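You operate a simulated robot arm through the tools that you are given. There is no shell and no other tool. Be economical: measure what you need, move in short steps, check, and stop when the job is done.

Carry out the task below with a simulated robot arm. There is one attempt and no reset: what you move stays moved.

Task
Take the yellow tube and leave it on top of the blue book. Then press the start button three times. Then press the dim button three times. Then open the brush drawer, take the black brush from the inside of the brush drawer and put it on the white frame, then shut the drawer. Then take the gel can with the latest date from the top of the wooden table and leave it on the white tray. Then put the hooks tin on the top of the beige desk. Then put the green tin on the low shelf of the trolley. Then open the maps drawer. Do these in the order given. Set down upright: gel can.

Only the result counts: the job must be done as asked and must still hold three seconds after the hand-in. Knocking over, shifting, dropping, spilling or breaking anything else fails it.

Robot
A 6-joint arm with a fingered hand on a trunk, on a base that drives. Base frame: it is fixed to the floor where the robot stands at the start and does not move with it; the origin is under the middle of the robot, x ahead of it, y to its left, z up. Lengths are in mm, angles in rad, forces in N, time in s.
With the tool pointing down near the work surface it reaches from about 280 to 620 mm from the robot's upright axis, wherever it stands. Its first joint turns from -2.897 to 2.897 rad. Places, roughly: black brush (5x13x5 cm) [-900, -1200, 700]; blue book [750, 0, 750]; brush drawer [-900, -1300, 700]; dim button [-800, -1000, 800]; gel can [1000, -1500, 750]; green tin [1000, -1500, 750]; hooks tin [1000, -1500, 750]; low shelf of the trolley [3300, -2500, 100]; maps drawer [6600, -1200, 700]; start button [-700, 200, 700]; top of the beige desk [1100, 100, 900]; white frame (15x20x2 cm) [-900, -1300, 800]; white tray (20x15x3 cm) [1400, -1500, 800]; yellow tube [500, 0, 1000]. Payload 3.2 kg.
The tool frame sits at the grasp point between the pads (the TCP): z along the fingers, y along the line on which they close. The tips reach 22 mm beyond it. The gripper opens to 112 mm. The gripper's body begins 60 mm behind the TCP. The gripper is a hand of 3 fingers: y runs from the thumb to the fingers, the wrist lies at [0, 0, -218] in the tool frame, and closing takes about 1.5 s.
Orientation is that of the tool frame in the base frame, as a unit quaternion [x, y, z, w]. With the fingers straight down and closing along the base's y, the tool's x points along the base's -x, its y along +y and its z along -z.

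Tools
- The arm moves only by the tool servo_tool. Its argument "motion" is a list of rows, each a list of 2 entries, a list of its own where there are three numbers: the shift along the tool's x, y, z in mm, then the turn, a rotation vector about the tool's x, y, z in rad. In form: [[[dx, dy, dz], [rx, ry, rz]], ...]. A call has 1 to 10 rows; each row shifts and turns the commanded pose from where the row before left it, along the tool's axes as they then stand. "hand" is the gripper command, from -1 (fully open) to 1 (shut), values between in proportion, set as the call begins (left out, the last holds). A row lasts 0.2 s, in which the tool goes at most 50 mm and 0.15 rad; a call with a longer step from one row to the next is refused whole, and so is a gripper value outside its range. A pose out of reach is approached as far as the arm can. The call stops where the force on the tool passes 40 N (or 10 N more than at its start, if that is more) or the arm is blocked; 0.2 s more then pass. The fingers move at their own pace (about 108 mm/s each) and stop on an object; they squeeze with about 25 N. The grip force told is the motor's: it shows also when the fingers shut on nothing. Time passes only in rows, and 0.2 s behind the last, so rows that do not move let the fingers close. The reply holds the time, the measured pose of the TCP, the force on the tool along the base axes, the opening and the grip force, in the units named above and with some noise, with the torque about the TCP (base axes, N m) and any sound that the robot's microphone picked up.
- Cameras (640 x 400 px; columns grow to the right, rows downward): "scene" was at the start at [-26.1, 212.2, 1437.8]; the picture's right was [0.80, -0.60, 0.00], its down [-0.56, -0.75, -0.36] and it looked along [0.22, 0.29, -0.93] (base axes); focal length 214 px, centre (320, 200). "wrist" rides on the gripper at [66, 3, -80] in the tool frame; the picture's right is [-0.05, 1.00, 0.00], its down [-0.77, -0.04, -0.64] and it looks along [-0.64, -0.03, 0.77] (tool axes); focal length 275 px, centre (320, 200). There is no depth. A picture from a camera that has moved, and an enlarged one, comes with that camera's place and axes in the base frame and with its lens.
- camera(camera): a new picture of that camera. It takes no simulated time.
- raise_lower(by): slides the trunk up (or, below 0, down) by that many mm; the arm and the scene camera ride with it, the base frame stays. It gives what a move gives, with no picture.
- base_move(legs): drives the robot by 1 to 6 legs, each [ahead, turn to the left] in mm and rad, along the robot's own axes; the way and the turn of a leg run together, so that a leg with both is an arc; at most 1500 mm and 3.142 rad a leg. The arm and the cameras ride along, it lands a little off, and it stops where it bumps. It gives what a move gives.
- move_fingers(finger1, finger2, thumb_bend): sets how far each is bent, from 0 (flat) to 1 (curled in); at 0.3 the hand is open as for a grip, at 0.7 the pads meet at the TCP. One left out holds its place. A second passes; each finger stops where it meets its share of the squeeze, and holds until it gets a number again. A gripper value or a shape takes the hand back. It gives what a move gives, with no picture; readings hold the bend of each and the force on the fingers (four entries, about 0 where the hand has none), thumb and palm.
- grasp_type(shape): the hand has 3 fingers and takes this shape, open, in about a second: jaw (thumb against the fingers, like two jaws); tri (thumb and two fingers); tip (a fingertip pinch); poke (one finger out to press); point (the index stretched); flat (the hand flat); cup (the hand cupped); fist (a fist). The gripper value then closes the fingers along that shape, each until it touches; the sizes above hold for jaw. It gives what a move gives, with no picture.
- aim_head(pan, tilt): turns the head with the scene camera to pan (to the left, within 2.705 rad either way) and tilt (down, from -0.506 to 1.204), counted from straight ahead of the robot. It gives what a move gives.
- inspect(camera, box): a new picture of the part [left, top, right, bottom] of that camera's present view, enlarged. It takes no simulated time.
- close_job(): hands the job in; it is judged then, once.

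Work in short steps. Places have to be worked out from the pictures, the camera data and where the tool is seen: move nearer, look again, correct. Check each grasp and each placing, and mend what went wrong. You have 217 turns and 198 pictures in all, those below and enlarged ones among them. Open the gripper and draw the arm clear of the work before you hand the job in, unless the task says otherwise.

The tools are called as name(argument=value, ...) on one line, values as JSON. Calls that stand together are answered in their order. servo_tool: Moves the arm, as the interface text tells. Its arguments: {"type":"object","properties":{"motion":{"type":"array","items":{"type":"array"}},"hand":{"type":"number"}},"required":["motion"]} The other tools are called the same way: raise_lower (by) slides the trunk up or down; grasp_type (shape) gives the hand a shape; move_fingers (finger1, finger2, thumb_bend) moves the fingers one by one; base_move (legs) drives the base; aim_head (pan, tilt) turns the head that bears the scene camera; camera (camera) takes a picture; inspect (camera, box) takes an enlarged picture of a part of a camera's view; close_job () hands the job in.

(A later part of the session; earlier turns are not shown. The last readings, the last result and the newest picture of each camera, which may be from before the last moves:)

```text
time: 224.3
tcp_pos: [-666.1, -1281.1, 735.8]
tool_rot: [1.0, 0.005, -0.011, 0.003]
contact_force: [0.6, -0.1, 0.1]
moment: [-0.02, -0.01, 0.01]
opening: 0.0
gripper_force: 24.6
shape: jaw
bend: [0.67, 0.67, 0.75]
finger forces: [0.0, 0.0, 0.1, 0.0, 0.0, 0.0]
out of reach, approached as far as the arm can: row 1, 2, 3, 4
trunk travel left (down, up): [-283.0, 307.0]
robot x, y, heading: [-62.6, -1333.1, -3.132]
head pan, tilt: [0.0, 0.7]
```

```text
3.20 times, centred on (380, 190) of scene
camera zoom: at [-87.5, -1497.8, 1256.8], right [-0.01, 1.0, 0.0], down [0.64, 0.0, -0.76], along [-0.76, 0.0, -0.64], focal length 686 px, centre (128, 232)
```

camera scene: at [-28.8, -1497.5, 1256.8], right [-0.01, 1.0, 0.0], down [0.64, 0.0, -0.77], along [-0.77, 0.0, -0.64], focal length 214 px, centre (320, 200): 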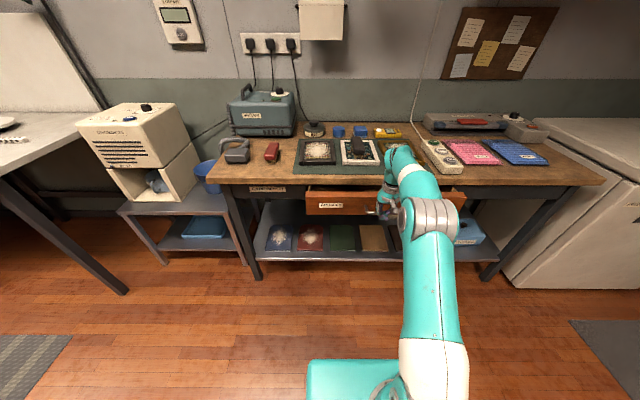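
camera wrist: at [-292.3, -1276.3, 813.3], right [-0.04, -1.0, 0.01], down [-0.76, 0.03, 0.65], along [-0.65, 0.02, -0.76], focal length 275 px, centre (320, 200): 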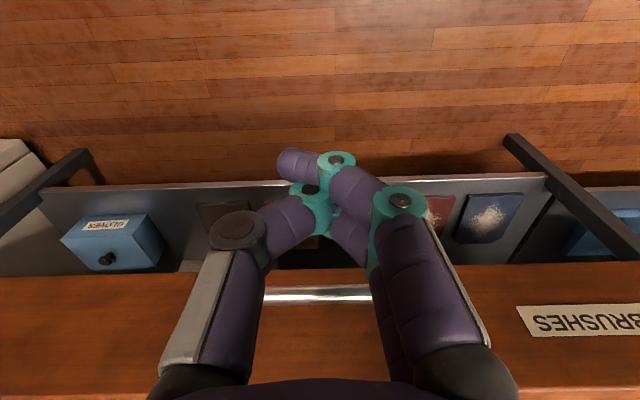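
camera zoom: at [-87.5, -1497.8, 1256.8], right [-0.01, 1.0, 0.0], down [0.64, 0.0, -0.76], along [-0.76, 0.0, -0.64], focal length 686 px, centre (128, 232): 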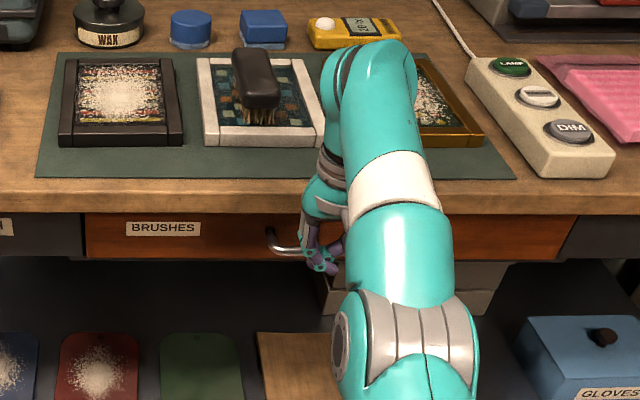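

Out of arm reach; I drive 50 mm forward, retracting the arm first 40 mm, and then push again.

servo_tool(motion=[[[30, 0, 0], [0, 0, 0]], [[30, 0, 0], [0, 0, 0]]])

base_move(legs=[[55, 0]])

servo_tool(motion=[[[-5, 0, 0], [0, 0, 0]], [[-5, 0, 0], [0, 0, 0]], [[-5, 0, 0], [0, 0, 0]], [[-5, 0, 0], [0, 0, 0]], [[-5, 0, 0], [0, 0, 0]], [[-5, 0, 0], [0, 0, 0]], [[0, 0, 0], [0, 0, 0]]])

inspect(camera="scene", box=[280, 130, 480, 250])

```text
time: 224.9
tcp_pos: [-660.1, -1279.2, 743.2]
tool_rot: [1.0, 0.006, -0.009, 0.004]
contact_force: [0.4, 0.1, 0.6]
moment: [0.01, -0.03, 0.0]
opening: 0.0
gripper_force: 24.9
shape: jaw
bend: [0.67, 0.67, 0.75]
finger forces: [0.1, 0.0, 0.0, 0.1, 0.1, 0.0]
out of reach, approached as far as the arm can: row 1, 2
trunk travel left (down, up): [-283.0, 307.0]
robot x, y, heading: [-63.8, -1335.2, -3.135]
head pan, tilt: [0.0, 0.7]
```

```text
time: 225.8
tcp_pos: [-686.3, -1279.4, 743.0]
tool_rot: [1.0, 0.005, -0.003, 0.007]
contact_force: [25.3, -0.1, 3.1]
moment: [0.0, 1.02, 0.53]
opening: 0.2
gripper_force: 24.6
shape: jaw
bend: [0.67, 0.68, 0.75]
finger forces: [0.0, 28.9, 0.0, 0.0, 0.1, 0.1]
trunk travel left (down, up): [-283.0, 307.0]
robot x, y, heading: [-94.4, -1329.1, -3.136]
head pan, tilt: [0.0, 0.7]
stopped in leg 1: the force on the tool passed its limit at 157 N (the readings are from after the stop); the commanded pose is now the measured one
```

```text
time: 226.2
tcp_pos: [-686.6, -1279.4, 742.6]
tool_rot: [1.0, 0.005, 0.001, 0.008]
contact_force: [32.4, -1.3, 5.0]
moment: [-0.02, 1.36, 0.75]
opening: 0.0
gripper_force: 24.9
shape: jaw
bend: [0.67, 0.68, 0.75]
finger forces: [0.0, 37.0, 0.0, 0.1, 0.0, 0.0]
trunk travel left (down, up): [-283.0, 307.0]
robot x, y, heading: [-94.9, -1331.8, -3.137]
head pan, tilt: [0.0, 0.7]
stopped in row 1: the force on the tool passed its limit at 44 N (the readings are from after the stop); the commanded pose is now the measured one
```

```text
3.20 times, centred on (380, 190) of scene
camera zoom: at [-114.0, -1498.2, 1256.9], right [0.0, 1.0, 0.0], down [0.64, 0.0, -0.77], along [-0.77, 0.0, -0.64], focal length 686 px, centre (128, 232)
```

zoom: 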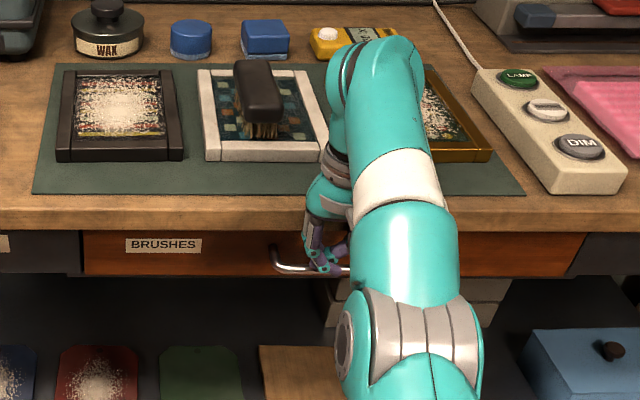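

The drawer is hard shut. I back away and verify.

base_move(legs=[[-250, 0]])

raise_lower(by=250)

camera(camera="scene")

inspect(camera="scene", box=[260, 150, 460, 250])

```text
time: 228.0
tcp_pos: [-438.7, -1280.3, 739.3]
tool_rot: [1.0, 0.007, 0.001, 0.008]
contact_force: [0.3, 0.1, 0.3]
moment: [0.01, 0.0, -0.02]
opening: 0.0
gripper_force: 24.7
shape: jaw
bend: [0.67, 0.67, 0.75]
finger forces: [0.0, 0.0, 0.1, 0.0, 0.0, 0.1]
trunk travel left (down, up): [-283.0, 307.0]
robot x, y, heading: [154.4, -1334.6, -3.132]
head pan, tilt: [0.0, 0.7]
```

```text
time: 230.6
tcp_pos: [-438.8, -1280.1, 989.9]
tool_rot: [1.0, 0.007, 0.0, 0.007]
contact_force: [-0.3, -0.3, 0.4]
moment: [0.02, -0.02, -0.01]
opening: 0.2
gripper_force: 24.6
shape: jaw
bend: [0.67, 0.67, 0.75]
finger forces: [0.0, 0.0, 0.0, 0.0, 0.0, 0.1]
trunk travel left (down, up): [-533.0, 57.0]
robot x, y, heading: [157.2, -1328.6, -3.134]
head pan, tilt: [0.0, 0.7]
```

```text
81 pictures are left
camera scene: at [133.2, -1496.4, 1506.8], right [-0.01, 1.0, 0.0], down [0.64, 0.01, -0.76], along [-0.76, -0.01, -0.64], focal length 214 px, centre (320, 200)
```

scene: 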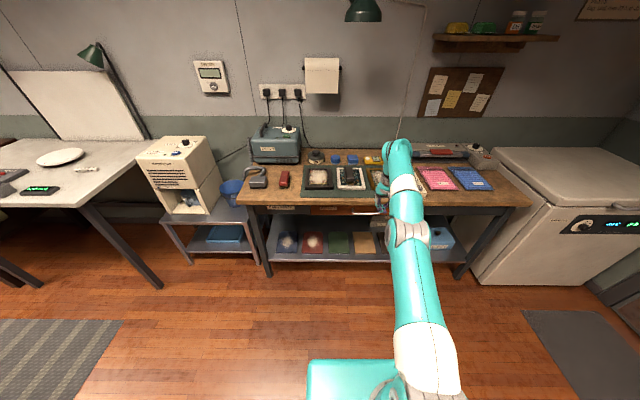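

```text
3.20 times, centred on (360, 200) of scene
camera zoom: at [133.2, -1496.4, 1506.8], right [-0.01, 1.0, 0.0], down [0.64, 0.01, -0.76], along [-0.76, -0.01, -0.64], focal length 686 px, centre (192, 200)
```

zoom: 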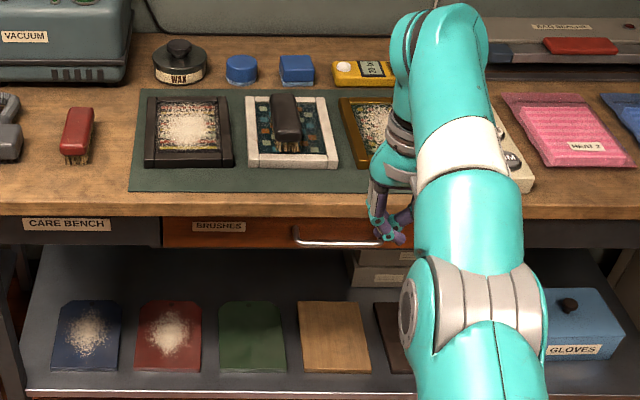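

Drawer shut, brush on frame. Next the gel cans on the wooden table; I retract the arm and drive to its near side.

servo_tool(motion=[[[45, 0, 0], [0, 0, 0]], [[45, 0, 0], [0, 0, 0]], [[45, 0, 0], [0, 0, 0]], [[45, 0, 0], [0, 0, 0]], [[45, 0, 0], [0, 0, 0]]], hand=-1)

base_move(legs=[[0, -1.571], [550, 0], [0, -1.571], [1000, 0], [0, -1.571]])

camera(camera="scene")

```text
time: 231.8
tcp_pos: [-430.3, -1274.0, 1004.9]
tool_rot: [1.0, 0.007, 0.002, 0.008]
contact_force: [-0.7, 0.3, 0.7]
moment: [-0.01, -0.02, 0.03]
opening: 112.1
gripper_force: 0.1
shape: jaw
bend: [0.3, 0.3, 0.3]
finger forces: [0.1, 0.0, 0.1, 0.0, 0.0, 0.0]
out of reach, approached as far as the arm can: row 1, 2, 3, 4, 5
trunk travel left (down, up): [-533.0, 57.0]
robot x, y, heading: [158.1, -1330.7, -3.134]
head pan, tilt: [0.0, 0.7]
```

```text
time: 251.2
tcp_pos: [1073.7, -1334.5, 1004.4]
tool_rot: [0.703, 0.711, 0.006, 0.005]
contact_force: [0.1, 0.2, 1.0]
moment: [-0.02, 0.02, 0.05]
opening: 111.9
gripper_force: 0.1
shape: jaw
bend: [0.3, 0.3, 0.3]
finger forces: [0.0, 0.0, 0.0, 0.0, 0.1, 0.1]
trunk travel left (down, up): [-533.0, 57.0]
robot x, y, heading: [1137.3, -746.8, -1.566]
head pan, tilt: [0.0, 0.7]
```

```text
79 pictures are left
camera scene: at [1299.9, -770.3, 1506.8], right [-1.0, -0.01, 0.0], down [0.0, 0.64, -0.76], along [0.0, -0.76, -0.64], focal length 214 px, centre (320, 200)
```

scene: 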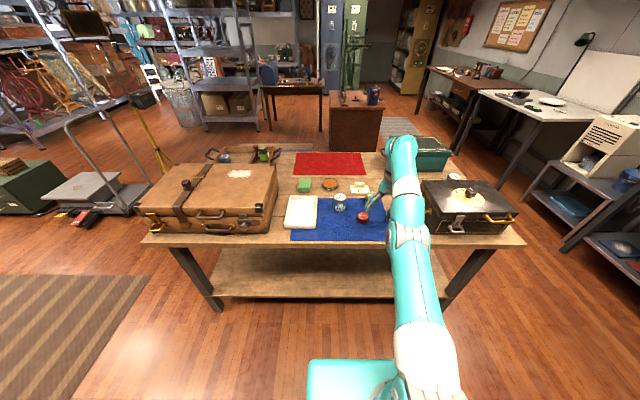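

The arm didn't retract; I test a retract with a little lowering now.

servo_tool(motion=[[[20, 0, -10], [0, 0, 0]], [[20, 0, -10], [0, 0, 0]], [[20, 0, -10], [0, 0, 0]], [[20, 0, -10], [0, 0, 0]]])

camera(camera="wrist")

inspect(camera="scene", box=[260, 140, 420, 250])

```text
time: 252.2
tcp_pos: [1069.5, -1322.2, 1035.6]
tool_rot: [0.703, 0.711, 0.007, 0.004]
contact_force: [-0.2, 0.1, 1.1]
moment: [0.01, 0.01, 0.03]
opening: 112.0
gripper_force: 0.0
shape: jaw
bend: [0.3, 0.3, 0.3]
finger forces: [0.0, 0.0, 0.1, 0.0, 0.0, 0.0]
out of reach, approached as far as the arm can: row 1, 2, 3, 4
trunk travel left (down, up): [-533.0, 57.0]
robot x, y, heading: [1137.4, -749.8, -1.566]
head pan, tilt: [0.0, 0.7]
```

```text
78 pictures are left
camera wrist: at [1071.6, -1254.7, 1117.3], right [1.0, -0.04, 0.01], down [-0.04, -0.77, 0.63], along [-0.01, -0.63, -0.77], focal length 275 px, centre (320, 200)
```

wrist: 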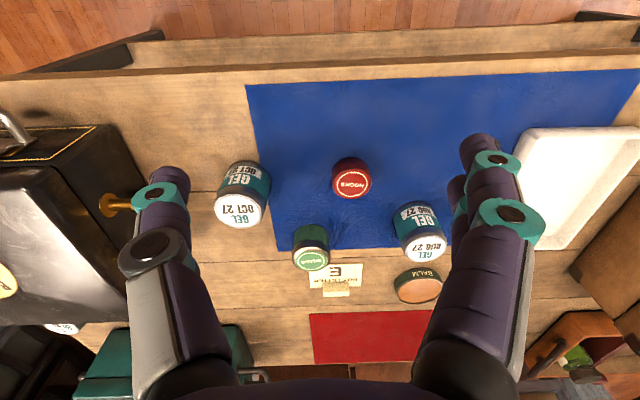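

```text
3.64 times, centred on (340, 195) of scene
camera zoom: at [1300.1, -770.4, 1506.8], right [-1.0, -0.01, 0.0], down [0.0, 0.64, -0.76], along [0.0, -0.76, -0.64], focal length 780 px, centre (247, 218)
```

zoom: 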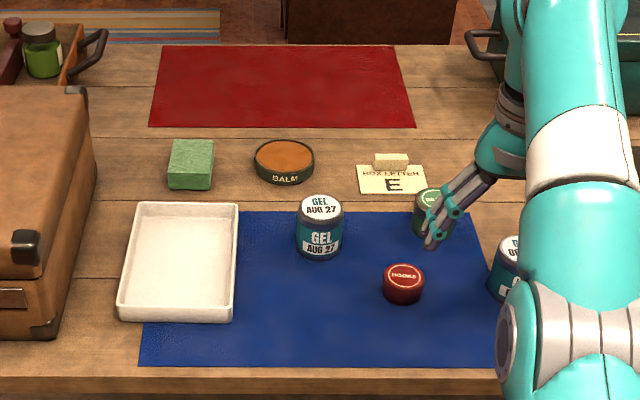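

Gel cans seen: AUG 27 and OCT 27. I check for further cans, e.g. near the teal box and inside the cases.

inspect(camera="scene", box=[380, 130, 520, 230])

inspect(camera="wrist", box=[0, 140, 280, 400])

inspect(camera="scene", box=[190, 130, 310, 210])

```text
4.00 times, centred on (450, 180) of scene
camera zoom: at [1300.1, -770.4, 1506.8], right [-1.0, -0.01, 0.0], down [0.0, 0.64, -0.76], along [0.0, -0.76, -0.64], focal length 858 px, centre (-200, 280)
```

zoom: 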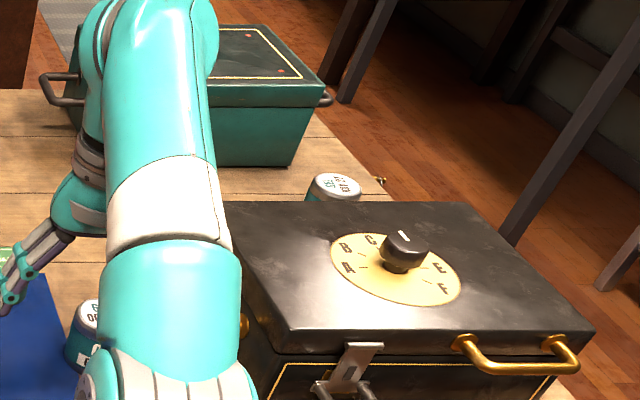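

```text
1.54 times, centred on (140, 270) of wrist
camera zoom: at [1071.6, -1254.7, 1117.3], right [1.0, -0.04, 0.01], down [-0.04, -0.77, 0.63], along [-0.01, -0.63, -0.77], focal length 424 px, centre (597, 92)
```

zoom: 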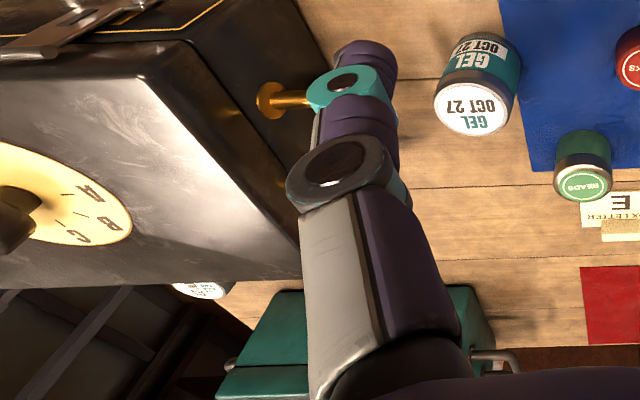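

```text
5.00 times, centred on (250, 170) of scene
camera zoom: at [1300.1, -770.4, 1506.8], right [-1.0, -0.01, 0.0], down [0.0, 0.64, -0.76], along [0.0, -0.76, -0.64], focal length 1072 px, centre (670, 350)
```

zoom: 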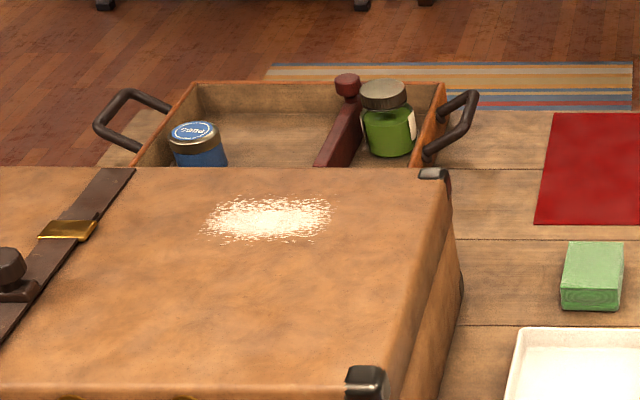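

A third can hides behind the black box. I zoom hard on its lid.

inspect(camera="scene", box=[452, 168, 476, 184])

inspect(camera="wrist", box=[40, 310, 100, 345])

```text
16.00 times, centred on (464, 176) of scene
camera zoom: at [1300.1, -770.4, 1506.8], right [-1.0, -0.01, 0.0], down [0.0, 0.64, -0.76], along [0.0, -0.76, -0.64], focal length 3432 px, centre (-1984, 584)
```

zoom: 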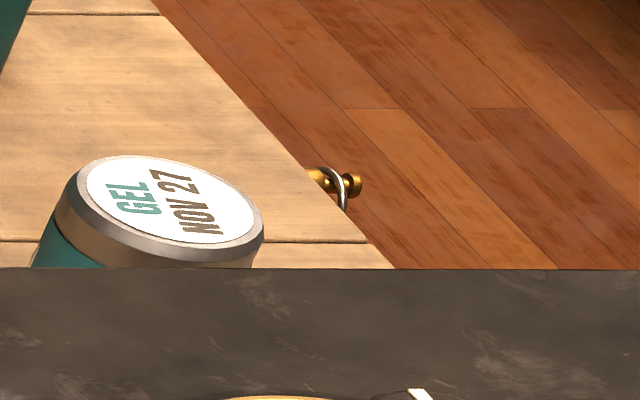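

```text
10.67 times, centred on (70, 328) of wrist
camera zoom: at [1071.6, -1254.7, 1117.3], right [1.0, -0.04, 0.01], down [-0.04, -0.77, 0.63], along [-0.01, -0.63, -0.77], focal length 2936 px, centre (2987, -1160)
```

zoom: 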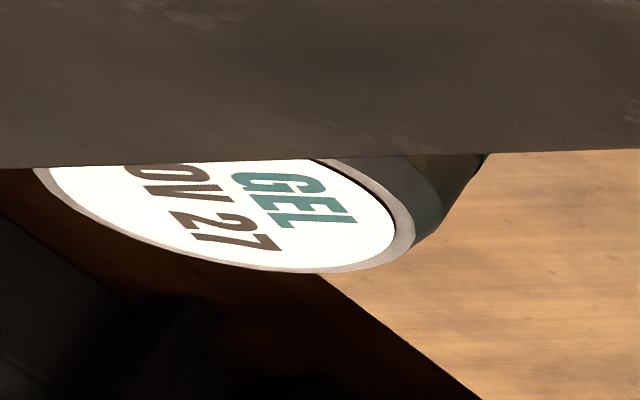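

NOV 27 is the latest, lid at about (611, −1708, 887), behind the black box. First I free the arm: try retracting with other directions.

servo_tool(motion=[[[0, 0, 20], [0, 0, 0]], [[0, 0, 20], [0, 0, 0]], [[40, 0, 0], [0, 0, 0]], [[40, 0, 0], [0, 0, 0]]])

servo_tool(motion=[[[0, 0, 0], [0, 0, 0.1]], [[40, 0, 0], [0, 0, 0]], [[40, 0, 0], [0, 0, 0]]])

```text
time: 253.2
tcp_pos: [1066.6, -1332.9, 1007.0]
tool_rot: [0.704, 0.711, 0.007, 0.004]
contact_force: [-0.4, -0.2, -0.5]
moment: [-0.01, 0.0, 0.01]
opening: 112.1
gripper_force: 0.1
shape: jaw
bend: [0.3, 0.3, 0.3]
finger forces: [0.1, 0.0, 0.0, 0.0, 0.1, 0.0]
out of reach, approached as far as the arm can: row 1, 2, 3, 4
trunk travel left (down, up): [-533.0, 57.0]
robot x, y, heading: [1136.3, -745.3, -1.565]
head pan, tilt: [0.0, 0.7]
```

```text
time: 254.0
tcp_pos: [1066.4, -1329.3, 1013.0]
tool_rot: [0.738, 0.674, 0.008, 0.003]
contact_force: [0.0, -0.3, -0.4]
moment: [0.02, -0.02, -0.01]
opening: 112.0
gripper_force: 0.2
shape: jaw
bend: [0.3, 0.3, 0.3]
finger forces: [0.0, 0.1, 0.0, 0.0, 0.1, 0.1]
out of reach, approached as far as the arm can: row 2, 3
trunk travel left (down, up): [-533.0, 57.0]
robot x, y, heading: [1133.7, -747.4, -1.567]
head pan, tilt: [0.0, 0.7]
```

The elbow seems straight (singular). I try tilting the tool so the wrist is forced inward.

servo_tool(motion=[[[0, 0, 0], [0, -0.14, 0]], [[0, 0, 0], [0, -0.14, 0]], [[0, 0, 0], [0, -0.14, 0]], [[0, 0, 0], [0, -0.14, 0]]])

servo_tool(motion=[[[0, 0, 0], [0, 0.14, 0]], [[0, 0, 0], [0, 0.14, 0]], [[0, 0, 0], [0, 0.14, 0]], [[0, 0, 0], [0, 0.14, 0]], [[0, 0, 0], [0, 0.14, 0]], [[0, 0, 0], [0, 0.14, 0]]])

camera(camera="scene")

```text
time: 255.0
tcp_pos: [1054.8, -1411.9, 1042.5]
tool_rot: [0.724, 0.659, -0.145, 0.143]
contact_force: [-0.2, 0.2, -0.1]
moment: [-0.04, 0.06, 0.0]
opening: 112.2
gripper_force: 0.0
shape: jaw
bend: [0.3, 0.3, 0.3]
finger forces: [0.1, 0.0, 0.1, 0.0, 0.0, 0.1]
out of reach, approached as far as the arm can: row 1, 2, 3, 4
trunk travel left (down, up): [-533.0, 57.0]
robot x, y, heading: [1135.3, -750.5, -1.564]
head pan, tilt: [0.0, 0.7]
```

```text
time: 256.4
tcp_pos: [1123.8, -1301.7, 990.5]
tool_rot: [0.733, 0.673, 0.078, -0.062]
contact_force: [-0.1, 0.2, -0.3]
moment: [-0.02, -0.03, -0.01]
opening: 112.2
gripper_force: 0.0
shape: jaw
bend: [0.3, 0.3, 0.3]
finger forces: [0.1, 0.0, 0.1, 0.0, 0.1, 0.0]
out of reach, approached as far as the arm can: row 1, 2, 3, 4, 5, 6
trunk travel left (down, up): [-533.0, 57.0]
robot x, y, heading: [1134.9, -748.5, -1.568]
head pan, tilt: [0.0, 0.7]
```

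```text
71 pictures are left
camera scene: at [1299.8, -770.9, 1506.8], right [-1.0, -0.01, 0.0], down [0.0, 0.64, -0.76], along [0.0, -0.76, -0.64], focal length 214 px, centre (320, 200)
```

scene: 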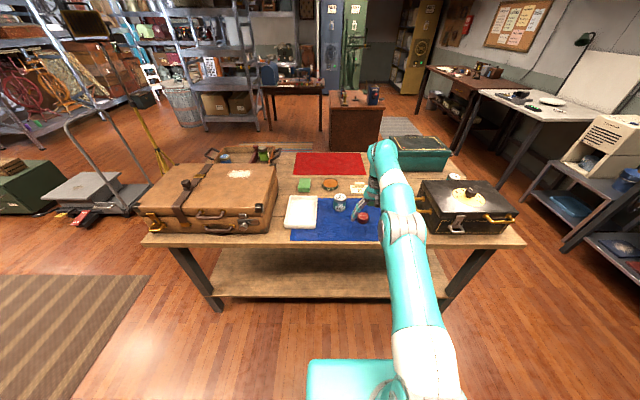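

I leave the table first: drive west with the arm high, then free the elbow in open space.

base_move(legs=[[0, -1.571], [1000, 0]])

servo_tool(motion=[[[30, 0, 38], [0, 0, 0]], [[30, 0, 38], [0, 0, 0]], [[30, 0, 38], [0, 0, 0]], [[30, 0, 38], [0, 0, 0]], [[30, 0, 38], [0, 0, 0]], [[30, 0, 38], [0, 0, 0]], [[30, 0, 38], [0, 0, 0]], [[30, 0, 38], [0, 0, 0]]])

```text
time: 265.3
tcp_pos: [-422.2, -802.3, 991.1]
tool_rot: [0.995, -0.023, 0.098, 0.009]
contact_force: [-0.5, 0.4, 0.4]
moment: [0.01, 0.01, 0.01]
opening: 112.0
gripper_force: 0.2
shape: jaw
bend: [0.3, 0.3, 0.3]
finger forces: [0.1, 0.0, 0.1, 0.0, 0.0, 0.0]
trunk travel left (down, up): [-533.0, 57.0]
robot x, y, heading: [132.4, -786.8, -3.096]
head pan, tilt: [0.0, 0.7]
```

```text
time: 267.1
tcp_pos: [-127.7, -818.5, 740.7]
tool_rot: [0.995, -0.022, 0.099, 0.008]
contact_force: [-0.4, 0.1, 1.1]
moment: [0.02, 0.0, -0.02]
opening: 112.0
gripper_force: 0.0
shape: jaw
bend: [0.3, 0.3, 0.3]
finger forces: [0.1, 0.1, 0.0, 0.0, 0.0, 0.0]
trunk travel left (down, up): [-533.0, 57.0]
robot x, y, heading: [136.6, -788.4, -3.094]
head pan, tilt: [0.0, 0.7]
```

Freed. I straighten the tool and bring the hand to a compact high pose.

servo_tool(motion=[[[-20, 0, -40], [0, -0.1, 0]], [[-20, 0, -40], [0, -0.097, 0]], [[-20, 0, -40], [0, 0, 0]], [[-20, 0, -40], [0, 0, 0]], [[-20, 0, -40], [0, 0, 0]], [[0, 0, -45], [0, 0, 0]]])

aim_head(pan=1.5, tilt=0.5)

camera(camera="scene")

```text
time: 268.5
tcp_pos: [-240.9, -813.0, 979.9]
tool_rot: [1.0, -0.024, 0.0, 0.007]
contact_force: [-0.1, 0.4, 0.1]
moment: [0.0, -0.02, -0.01]
opening: 111.9
gripper_force: 0.0
shape: jaw
bend: [0.3, 0.3, 0.3]
finger forces: [0.0, 0.0, 0.0, 0.0, 0.1, 0.0]
trunk travel left (down, up): [-533.0, 57.0]
robot x, y, heading: [131.4, -789.1, -3.097]
head pan, tilt: [0.0, 0.7]
```

```text
time: 270.1
tcp_pos: [-242.1, -811.9, 979.1]
tool_rot: [1.0, -0.023, -0.001, 0.007]
contact_force: [-0.2, 0.1, 0.5]
moment: [-0.04, -0.01, -0.02]
opening: 112.0
gripper_force: 0.0
shape: jaw
bend: [0.3, 0.3, 0.3]
finger forces: [0.0, 0.0, 0.0, 0.0, 0.0, 0.1]
trunk travel left (down, up): [-533.0, 57.0]
robot x, y, heading: [131.8, -792.9, -3.1]
head pan, tilt: [1.499, 0.499]
```

```text
70 pictures are left
camera scene: at [198.3, -1040.9, 1524.5], right [-1.0, 0.03, 0.0], down [0.01, 0.48, -0.88], along [-0.02, -0.88, -0.48], focal length 214 px, centre (320, 200)
```

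scene: 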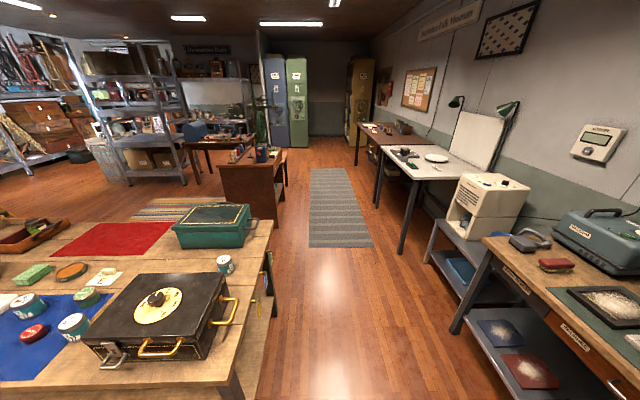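

I can see the NOV can between the black and teal boxes near the table's west end. I drive to (50, −1715) facing +x.

base_move(legs=[[70, 0], [0, 1.53], [925, 0], [0, 1.571]])

aim_head(pan=0, tilt=0.7)

camera(camera="scene")

camera(camera="wrist")

```text
time: 283.2
tcp_pos: [455.0, -1715.6, 978.7]
tool_rot: [0.05, 0.999, 0.007, 0.0]
contact_force: [0.5, -0.6, -0.8]
moment: [0.01, 0.0, 0.03]
opening: 111.8
gripper_force: 0.0
shape: jaw
bend: [0.3, 0.3, 0.3]
finger forces: [0.1, 0.0, 0.0, 0.0, 0.0, 0.1]
trunk travel left (down, up): [-533.0, 57.0]
robot x, y, heading: [79.4, -1717.6, -0.013]
head pan, tilt: [1.499, 0.499]
```

```text
time: 284.8
tcp_pos: [456.1, -1715.3, 978.2]
tool_rot: [0.05, 0.999, 0.007, 0.001]
contact_force: [-0.4, 0.5, -0.5]
moment: [-0.04, -0.01, -0.01]
opening: 112.0
gripper_force: 0.2
shape: jaw
bend: [0.3, 0.3, 0.3]
finger forces: [0.1, 0.1, 0.0, 0.0, 0.0, 0.0]
trunk travel left (down, up): [-533.0, 57.0]
robot x, y, heading: [80.7, -1719.2, -0.003]
head pan, tilt: [0.0, 0.7]
```

```text
69 pictures are left
camera scene: at [107.6, -1552.0, 1506.8], right [-0.01, -1.0, 0.0], down [-0.64, 0.0, -0.77], along [0.77, -0.01, -0.64], focal length 214 px, centre (320, 200)
```

scene: 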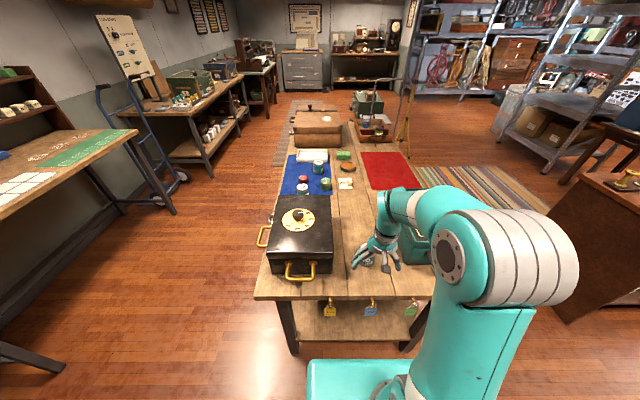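

```text
68 pictures are left
camera wrist: at [390.6, -1705.5, 1059.9], right [0.15, 0.99, 0.01], down [0.76, -0.12, 0.64], along [0.63, -0.08, -0.77], focal length 275 px, centre (320, 200)
```

wrist: 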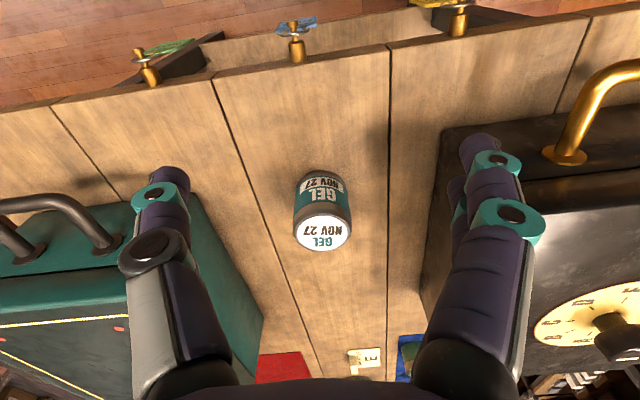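

NOV can lid at about (588, −1727); boxes leave ~95 mm each side. I move over it and look.

servo_tool(motion=[[[-40, 0, 0], [0, 0, 0]], [[-40, 0, 0], [0, 0, 0]], [[-40, 0, 0], [0, 0, 0]], [[0, 0, 20], [0, 0, 0]]])

camera(camera="wrist")

inspect(camera="scene", box=[310, 190, 450, 300])

```text
time: 285.8
tcp_pos: [576.1, -1727.5, 958.8]
tool_rot: [0.05, 0.999, 0.007, 0.0]
contact_force: [-0.4, -1.5, -0.3]
moment: [0.0, 0.01, -0.02]
opening: 112.1
gripper_force: 0.0
shape: jaw
bend: [0.3, 0.3, 0.3]
finger forces: [0.1, 0.0, 0.0, 0.0, 0.0, 0.1]
trunk travel left (down, up): [-533.0, 57.0]
robot x, y, heading: [83.9, -1719.9, -0.01]
head pan, tilt: [0.0, 0.7]
```

```text
67 pictures are left
camera wrist: at [511.1, -1717.5, 1039.0], right [0.15, 0.99, 0.01], down [0.76, -0.12, 0.64], along [0.63, -0.08, -0.77], focal length 275 px, centre (320, 200)
```

wrist: 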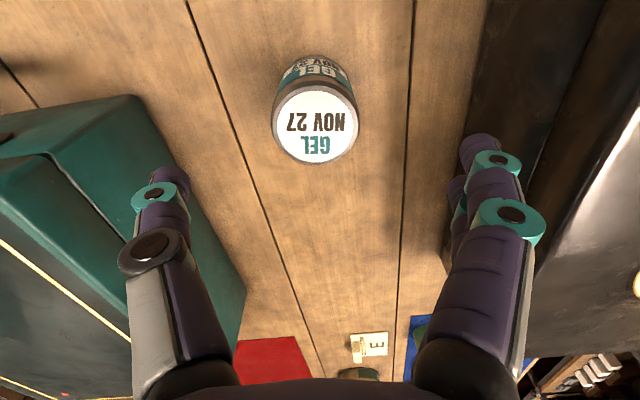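

```text
3.64 times, centred on (380, 245) of scene
camera zoom: at [107.7, -1552.1, 1506.8], right [-0.01, -1.0, 0.0], down [-0.64, 0.0, -0.76], along [0.76, -0.01, -0.64], focal length 780 px, centre (102, 36)
```

zoom: 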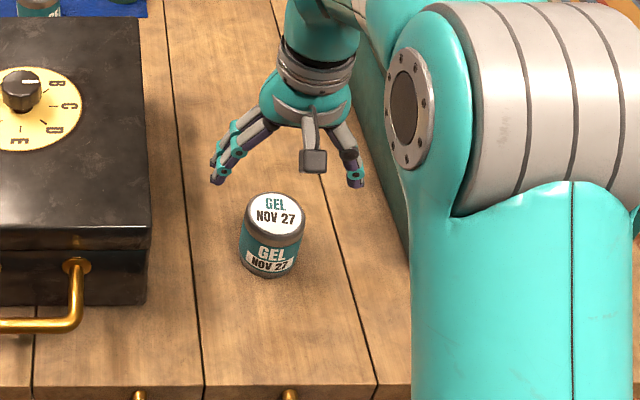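

Can at (582, −1727), lid z≈877, all views agree. I correct 6 mm and lower the trunk 85 mm.

servo_tool(motion=[[[-6, 0, 0], [0, 0, 0]], [[0, 0, 0], [0, 0, 0]]])

raise_lower(by=-85)

camera(camera="wrist")

inspect(camera="scene", box=[310, 190, 450, 300])

```text
time: 286.4
tcp_pos: [582.5, -1726.9, 958.5]
tool_rot: [0.051, 0.999, 0.007, 0.0]
contact_force: [0.0, 0.8, 0.4]
moment: [-0.03, 0.04, 0.0]
opening: 112.2
gripper_force: 0.1
shape: jaw
bend: [0.3, 0.3, 0.3]
finger forces: [0.0, 0.0, 0.0, 0.1, 0.0, 0.1]
trunk travel left (down, up): [-533.0, 57.0]
robot x, y, heading: [80.0, -1718.4, -0.007]
head pan, tilt: [0.0, 0.7]
```

```text
time: 287.6
tcp_pos: [582.6, -1728.5, 875.9]
tool_rot: [0.051, 0.999, 0.007, 0.0]
contact_force: [0.2, 0.1, -0.4]
moment: [0.01, -0.01, 0.03]
opening: 112.2
gripper_force: 0.1
shape: jaw
bend: [0.3, 0.3, 0.3]
finger forces: [0.0, 0.0, 0.0, 0.0, 0.0, 0.0]
trunk travel left (down, up): [-448.0, 142.0]
robot x, y, heading: [80.8, -1718.9, -0.008]
head pan, tilt: [0.0, 0.7]
```

```text
65 pictures are left
camera wrist: at [516.6, -1718.4, 954.5], right [0.15, 0.99, 0.01], down [0.76, -0.12, 0.64], along [0.63, -0.08, -0.77], focal length 275 px, centre (320, 200)
```

wrist: 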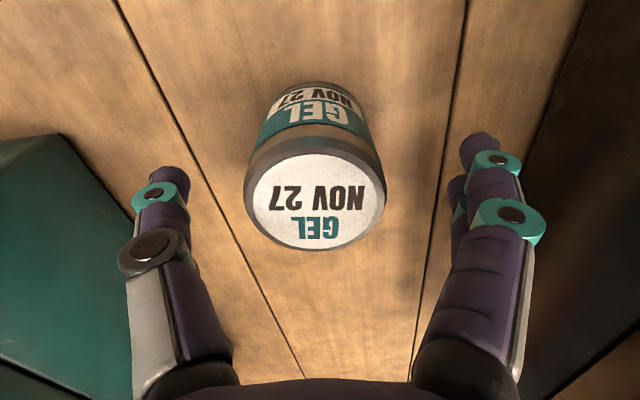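

```text
3.64 times, centred on (380, 245) of scene
camera zoom: at [107.6, -1552.1, 1421.8], right [-0.01, -1.0, 0.0], down [-0.64, 0.0, -0.77], along [0.76, -0.01, -0.64], focal length 780 px, centre (102, 36)
```

zoom: 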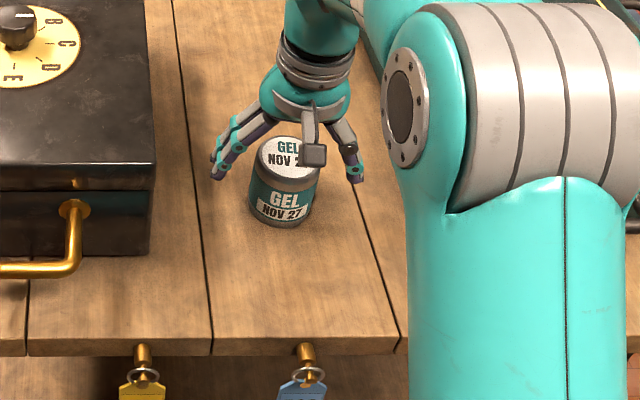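

Perfectly centred. I descend 28 mm and close.

servo_tool(motion=[[[0, 0, 14], [0, 0, 0]], [[0, 0, 14], [0, 0, 0]], [[0, 0, 0], [0, 0, 0]]])

servo_tool(motion=[[[0, 0, 0], [0, 0, 0]], [[0, 0, 0], [0, 0, 0]], [[0, 0, 0], [0, 0, 0]], [[0, 0, 0], [0, 0, 0]], [[0, 0, 0], [0, 0, 0]], [[0, 0, 0], [0, 0, 0]], [[0, 0, 0], [0, 0, 0]]], hand=1)

raise_lower(by=140)

camera(camera="wrist")

```text
time: 288.4
tcp_pos: [580.3, -1729.7, 845.6]
tool_rot: [0.051, 0.999, 0.007, 0.001]
contact_force: [0.7, -0.4, 0.4]
moment: [0.01, -0.03, 0.02]
opening: 111.9
gripper_force: 0.0
shape: jaw
bend: [0.3, 0.3, 0.3]
finger forces: [0.0, 0.0, 0.0, 0.0, 0.0, 0.0]
trunk travel left (down, up): [-448.0, 142.0]
robot x, y, heading: [81.9, -1721.4, -0.008]
head pan, tilt: [0.0, 0.7]
```

```text
time: 290.0
tcp_pos: [580.2, -1728.8, 846.3]
tool_rot: [0.05, 0.999, 0.008, 0.0]
contact_force: [-0.2, 0.3, -0.5]
moment: [-0.02, 0.03, -0.01]
opening: 48.8
gripper_force: 25.0
shape: jaw
bend: [0.73, 0.73, 0.7]
finger forces: [9.9, 11.2, 0.0, 0.0, 22.1, 0.1]
trunk travel left (down, up): [-448.0, 142.0]
robot x, y, heading: [81.1, -1719.2, -0.011]
head pan, tilt: [0.0, 0.7]
```

```text
time: 291.7
tcp_pos: [579.5, -1728.6, 986.1]
tool_rot: [0.05, 0.999, 0.007, 0.0]
contact_force: [0.1, -0.4, -2.2]
moment: [0.01, 0.03, 0.02]
opening: 48.7
gripper_force: 25.1
shape: jaw
bend: [0.73, 0.73, 0.7]
finger forces: [9.8, 11.2, 0.0, 0.0, 22.1, 0.0]
trunk travel left (down, up): [-588.0, 2.0]
robot x, y, heading: [78.8, -1717.2, -0.001]
head pan, tilt: [0.0, 0.7]
```

```text
63 pictures are left
camera wrist: at [515.3, -1719.0, 1066.8], right [0.15, 0.99, 0.01], down [0.76, -0.12, 0.64], along [0.63, -0.08, -0.77], focal length 275 px, centre (320, 200)
```

wrist: 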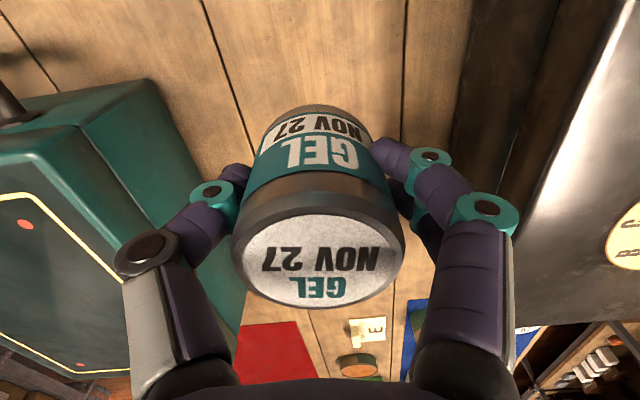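

The can is held, upright. I retract the arm a little and drive round to the tray side.

servo_tool(motion=[[[40, 0, 0], [0, 0, 0]], [[40, 0, 0], [0, 0, 0]], [[40, 0, 0], [0, 0, 0]]])

base_move(legs=[[-60, 0], [0, 1.571], [830, 0], [0, -1.571], [1365, 0], [0, -1.571]])

camera(camera="scene")

```text
time: 292.5
tcp_pos: [462.4, -1715.6, 986.3]
tool_rot: [0.049, 0.999, 0.007, 0.001]
contact_force: [-0.2, -0.3, -1.8]
moment: [-0.04, 0.0, -0.04]
opening: 48.8
gripper_force: 24.8
shape: jaw
bend: [0.74, 0.73, 0.7]
finger forces: [10.2, 11.1, 0.0, 0.1, 22.0, 0.0]
trunk travel left (down, up): [-588.0, 2.0]
robot x, y, heading: [82.4, -1719.0, -0.008]
head pan, tilt: [0.0, 0.7]
```

```text
time: 315.4
tcp_pos: [1373.0, -1187.9, 987.6]
tool_rot: [0.728, 0.686, 0.004, 0.005]
contact_force: [0.4, 0.5, -1.5]
moment: [0.02, -0.01, 0.03]
opening: 48.1
gripper_force: 24.8
shape: jaw
bend: [0.74, 0.73, 0.7]
finger forces: [9.3, 11.3, 0.0, 0.0, 21.8, 0.1]
trunk travel left (down, up): [-588.0, 2.0]
robot x, y, heading: [1353.9, -810.7, -1.541]
head pan, tilt: [0.0, 0.7]
```

```text
62 pictures are left
camera scene: at [1521.7, -824.3, 1561.8], right [-1.0, -0.03, 0.0], down [-0.02, 0.64, -0.76], along [0.03, -0.76, -0.64], focal length 214 px, centre (320, 200)
```

scene: 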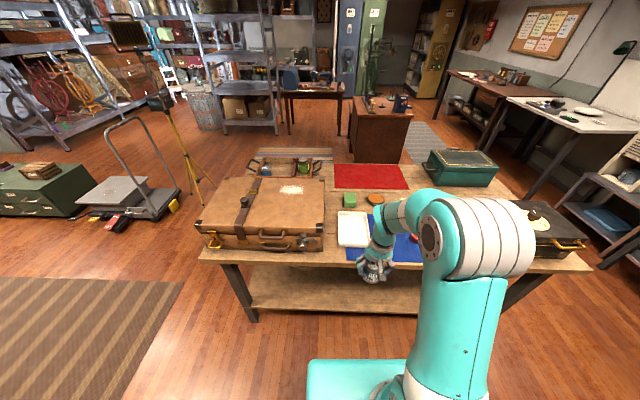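

I drive 170 mm closer and zoom in on the tray.

base_move(legs=[[170, 0]])

inspect(camera="scene", box=[300, 190, 440, 290])

camera(camera="wrist")

```text
time: 316.8
tcp_pos: [1378.2, -1357.8, 986.7]
tool_rot: [0.728, 0.685, 0.005, 0.005]
contact_force: [-0.2, 0.4, -1.5]
moment: [0.01, 0.0, 0.01]
opening: 48.1
gripper_force: 24.5
shape: jaw
bend: [0.74, 0.73, 0.7]
finger forces: [9.4, 11.3, 0.0, 0.1, 21.8, 0.1]
trunk travel left (down, up): [-588.0, 2.0]
robot x, y, heading: [1360.7, -973.7, -1.542]
head pan, tilt: [0.0, 0.7]
```

```text
4.00 times, centred on (370, 240) of scene
camera zoom: at [1527.3, -995.4, 1561.8], right [-1.0, -0.03, 0.0], down [-0.02, 0.64, -0.76], along [0.02, -0.76, -0.64], focal length 858 px, centre (120, 40)
```

zoom: 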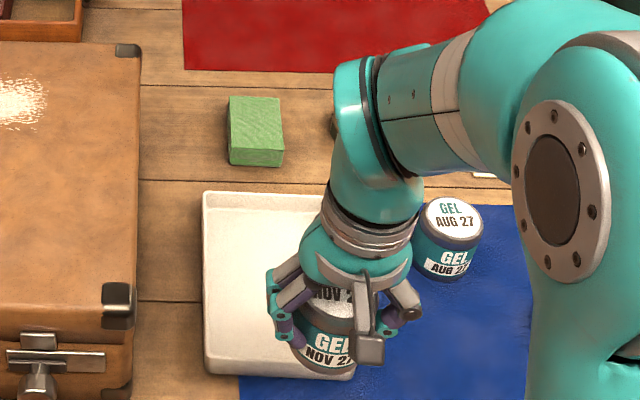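

```text
60 pictures are left
camera wrist: at [1384.7, -1291.1, 1067.3], right [0.99, -0.11, 0.01], down [-0.09, -0.77, 0.64], along [-0.06, -0.63, -0.77], focal length 275 px, centre (320, 200)
```

wrist: 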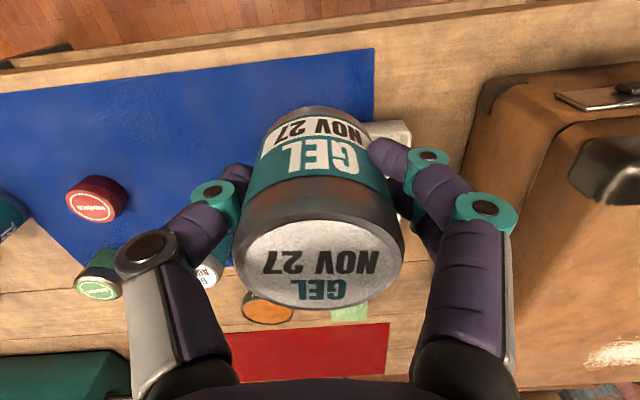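

Tray spans x 1328–1460, y −1390…−1596, centre (1394, −1493). I move the can over its centre.

servo_tool(motion=[[[-43.5, 7.7, 0], [0, 0, 0]], [[-43.5, 7.7, 0], [0, 0, 0]], [[-43.5, 7.7, 0], [0, 0, 0]], [[0, 0, 0], [0, 0, 0]]])

raise_lower(by=-90)

inspect(camera="scene", box=[300, 170, 440, 270])

```text
time: 317.8
tcp_pos: [1396.2, -1485.0, 987.2]
tool_rot: [0.728, 0.685, 0.005, 0.005]
contact_force: [0.0, 1.0, -2.1]
moment: [0.04, -0.01, 0.03]
opening: 48.0
gripper_force: 25.4
shape: jaw
bend: [0.74, 0.73, 0.7]
finger forces: [9.7, 11.3, 0.0, 0.0, 21.8, 0.0]
trunk travel left (down, up): [-588.0, 2.0]
robot x, y, heading: [1363.2, -975.8, -1.539]
head pan, tilt: [0.0, 0.7]
```

```text
time: 319.1
tcp_pos: [1396.2, -1485.7, 896.2]
tool_rot: [0.728, 0.685, 0.005, 0.005]
contact_force: [0.0, 0.2, -1.9]
moment: [0.01, 0.0, 0.02]
opening: 47.8
gripper_force: 24.6
shape: jaw
bend: [0.74, 0.73, 0.7]
finger forces: [9.7, 11.3, 0.1, 0.0, 21.7, 0.0]
trunk travel left (down, up): [-498.0, 92.0]
robot x, y, heading: [1363.1, -977.4, -1.541]
head pan, tilt: [0.0, 0.7]
```

```text
4.00 times, centred on (370, 220) of scene
camera zoom: at [1527.2, -994.1, 1471.8], right [-1.0, -0.03, 0.0], down [-0.02, 0.64, -0.76], along [0.02, -0.76, -0.64], focal length 858 px, centre (120, 120)
```

zoom: 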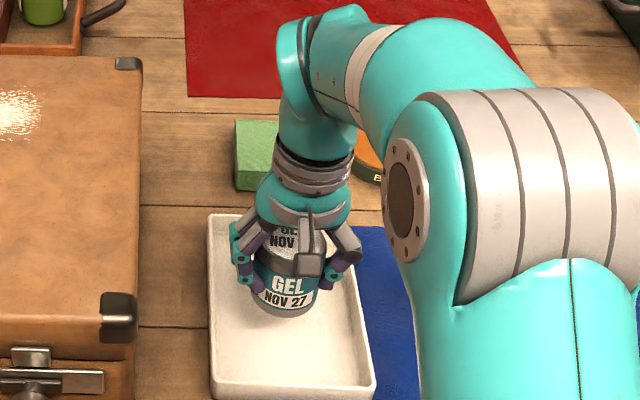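

Consistent with centre. I lower 38 mm by arm steps, then finely.

servo_tool(motion=[[[0, 0, 13], [0, 0, 0]], [[0, 0, 13], [0, 0, 0]], [[0, 0, 10], [0, 0, 0]], [[0, 0, 0], [0, 0, 0]]])

servo_tool(motion=[[[0, 0, 3], [0, 0, 0]], [[0, 0, 0], [0, 0, 0]]])

servo_tool(motion=[[[0, 0, 3], [0, 0, 0]], [[0, 0, 0], [0, 0, 0]]])

```text
time: 320.1
tcp_pos: [1395.8, -1486.5, 858.9]
tool_rot: [0.728, 0.685, 0.005, 0.005]
contact_force: [0.2, -0.2, -1.4]
moment: [0.03, -0.01, 0.03]
opening: 47.3
gripper_force: 25.3
shape: jaw
bend: [0.74, 0.73, 0.7]
finger forces: [9.9, 11.3, 0.0, 0.0, 21.8, 0.0]
trunk travel left (down, up): [-498.0, 92.0]
robot x, y, heading: [1358.2, -978.0, -1.54]
head pan, tilt: [0.0, 0.7]
```

```text
time: 320.7
tcp_pos: [1397.4, -1485.8, 857.1]
tool_rot: [0.728, 0.686, 0.005, 0.005]
contact_force: [-0.5, 0.1, -1.6]
moment: [0.03, -0.02, 0.04]
opening: 47.8
gripper_force: 25.1
shape: jaw
bend: [0.74, 0.73, 0.7]
finger forces: [9.8, 11.3, 0.0, 0.1, 21.7, 0.1]
trunk travel left (down, up): [-498.0, 92.0]
robot x, y, heading: [1358.1, -975.7, -1.54]
head pan, tilt: [0.0, 0.7]
```

```text
time: 321.3
tcp_pos: [1396.6, -1486.7, 852.8]
tool_rot: [0.728, 0.686, 0.005, 0.004]
contact_force: [0.6, 0.2, -1.4]
moment: [0.02, 0.0, 0.01]
opening: 47.8
gripper_force: 24.5
shape: jaw
bend: [0.74, 0.73, 0.7]
finger forces: [9.8, 11.3, 0.1, 0.0, 21.7, 0.0]
trunk travel left (down, up): [-498.0, 92.0]
robot x, y, heading: [1359.8, -975.3, -1.536]
head pan, tilt: [0.0, 0.7]
```

servo_tool(motion=[[[0, 0, 3], [0, 0, 0]], [[0, 0, 0], [0, 0, 0]]])

servo_tool(motion=[[[0, 0, 2], [0, 0, 0]], [[0, 0, 0], [0, 0, 0]]])

servo_tool(motion=[[[0, 0, 2], [0, 0, 0]], [[0, 0, 0], [0, 0, 0]]])

```text
time: 321.9
tcp_pos: [1397.2, -1486.0, 851.2]
tool_rot: [0.729, 0.685, 0.005, 0.005]
contact_force: [0.4, 0.0, -0.4]
moment: [-0.03, 0.02, 0.04]
opening: 47.8
gripper_force: 25.0
shape: jaw
bend: [0.74, 0.73, 0.7]
finger forces: [9.7, 11.4, 0.1, 0.0, 21.9, 0.0]
trunk travel left (down, up): [-498.0, 92.0]
robot x, y, heading: [1359.5, -973.2, -1.546]
head pan, tilt: [0.0, 0.7]
```

```text
time: 322.5
tcp_pos: [1397.4, -1484.8, 850.7]
tool_rot: [0.729, 0.684, 0.004, 0.006]
contact_force: [0.1, -0.7, 1.4]
moment: [-0.04, 0.03, 0.02]
opening: 47.7
gripper_force: 25.1
shape: jaw
bend: [0.74, 0.73, 0.7]
finger forces: [9.8, 11.7, 0.0, 0.0, 22.3, 0.1]
trunk travel left (down, up): [-498.0, 92.0]
robot x, y, heading: [1365.3, -978.5, -1.535]
head pan, tilt: [0.0, 0.7]
```

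```text
time: 323.1
tcp_pos: [1395.8, -1486.1, 849.4]
tool_rot: [0.728, 0.685, 0.003, 0.006]
contact_force: [-0.4, -0.7, 11.7]
moment: [-0.02, 0.09, 0.01]
opening: 47.8
gripper_force: 24.7
shape: jaw
bend: [0.74, 0.73, 0.7]
finger forces: [10.2, 12.4, 0.0, 0.0, 24.6, 0.0]
trunk travel left (down, up): [-498.0, 92.0]
robot x, y, heading: [1361.6, -977.6, -1.538]
head pan, tilt: [0.0, 0.7]
```

Contact with the tray floor. I open partially (to stay inside the rim) and rise.

servo_tool(motion=[[[0, 0, -2], [0, 0, 0]], [[0, 0, 0], [0, 0, 0]], [[0, 0, 0], [0, 0, 0]], [[0, 0, 0], [0, 0, 0]], [[0, 0, 0], [0, 0, 0]]], hand=-0.35)

raise_lower(by=90)

servo_tool(motion=[[[30, 0, -20], [0, 0, 0]], [[40, 0, 0], [0, 0, 0]], [[40, 0, 0], [0, 0, 0]], [[40, 0, 0], [0, 0, 0]]], hand=-1)

inspect(camera="scene", box=[300, 190, 440, 290])

camera(camera="wrist")

```text
time: 324.3
tcp_pos: [1395.5, -1487.3, 849.6]
tool_rot: [0.728, 0.685, 0.005, 0.005]
contact_force: [0.6, -0.2, 0.3]
moment: [0.04, 0.0, 0.01]
opening: 75.5
gripper_force: 0.1
shape: jaw
bend: [0.69, 0.69, 0.66]
finger forces: [0.0, 0.0, 0.0, 0.0, 0.0, 0.1]
trunk travel left (down, up): [-498.0, 92.0]
robot x, y, heading: [1360.0, -978.0, -1.539]
head pan, tilt: [0.0, 0.7]
```

```text
time: 325.5
tcp_pos: [1396.4, -1486.1, 940.1]
tool_rot: [0.729, 0.685, 0.005, 0.004]
contact_force: [0.2, -0.1, 0.2]
moment: [0.0, -0.04, -0.01]
opening: 75.2
gripper_force: 0.1
shape: jaw
bend: [0.69, 0.69, 0.66]
finger forces: [0.0, 0.0, 0.0, 0.0, 0.0, 0.0]
trunk travel left (down, up): [-588.0, 2.0]
robot x, y, heading: [1361.1, -979.1, -1.539]
head pan, tilt: [0.0, 0.7]
```

```text
time: 326.5
tcp_pos: [1401.9, -1335.0, 959.1]
tool_rot: [0.728, 0.685, 0.004, 0.006]
contact_force: [-0.1, 0.4, -0.6]
moment: [-0.01, 0.02, -0.01]
opening: 111.7
gripper_force: 0.0
shape: jaw
bend: [0.3, 0.3, 0.3]
finger forces: [0.0, 0.1, 0.0, 0.0, 0.0, 0.1]
trunk travel left (down, up): [-588.0, 2.0]
robot x, y, heading: [1362.0, -975.9, -1.543]
head pan, tilt: [0.0, 0.7]
```

```text
4.00 times, centred on (370, 240) of scene
camera zoom: at [1527.2, -993.2, 1561.8], right [-1.0, -0.03, 0.0], down [-0.02, 0.64, -0.77], along [0.02, -0.76, -0.64], focal length 858 px, centre (120, 40)
```

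zoom: 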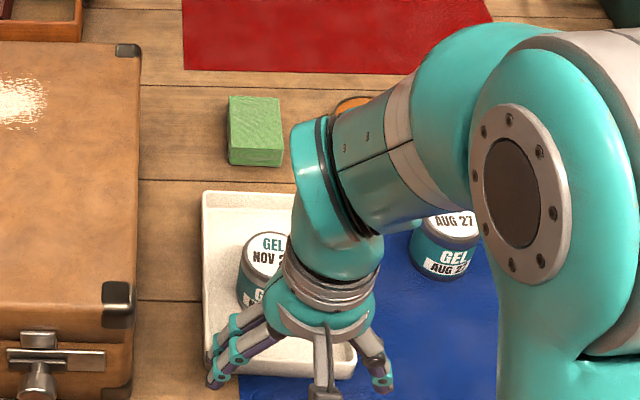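

```text
57 pictures are left
camera wrist: at [1408.8, -1267.6, 1040.1], right [0.99, -0.11, 0.01], down [-0.09, -0.77, 0.64], along [-0.06, -0.63, -0.77], focal length 275 px, centre (320, 200)
```

wrist: 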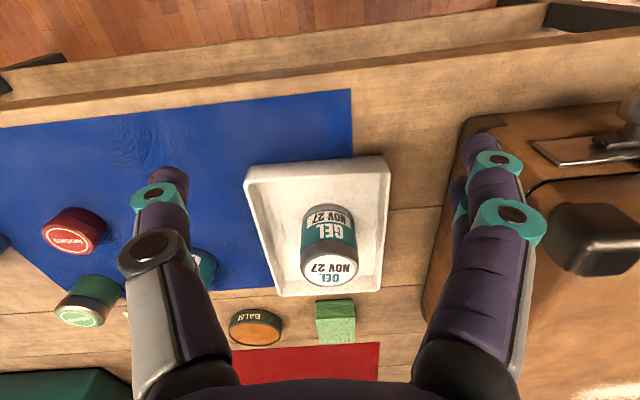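

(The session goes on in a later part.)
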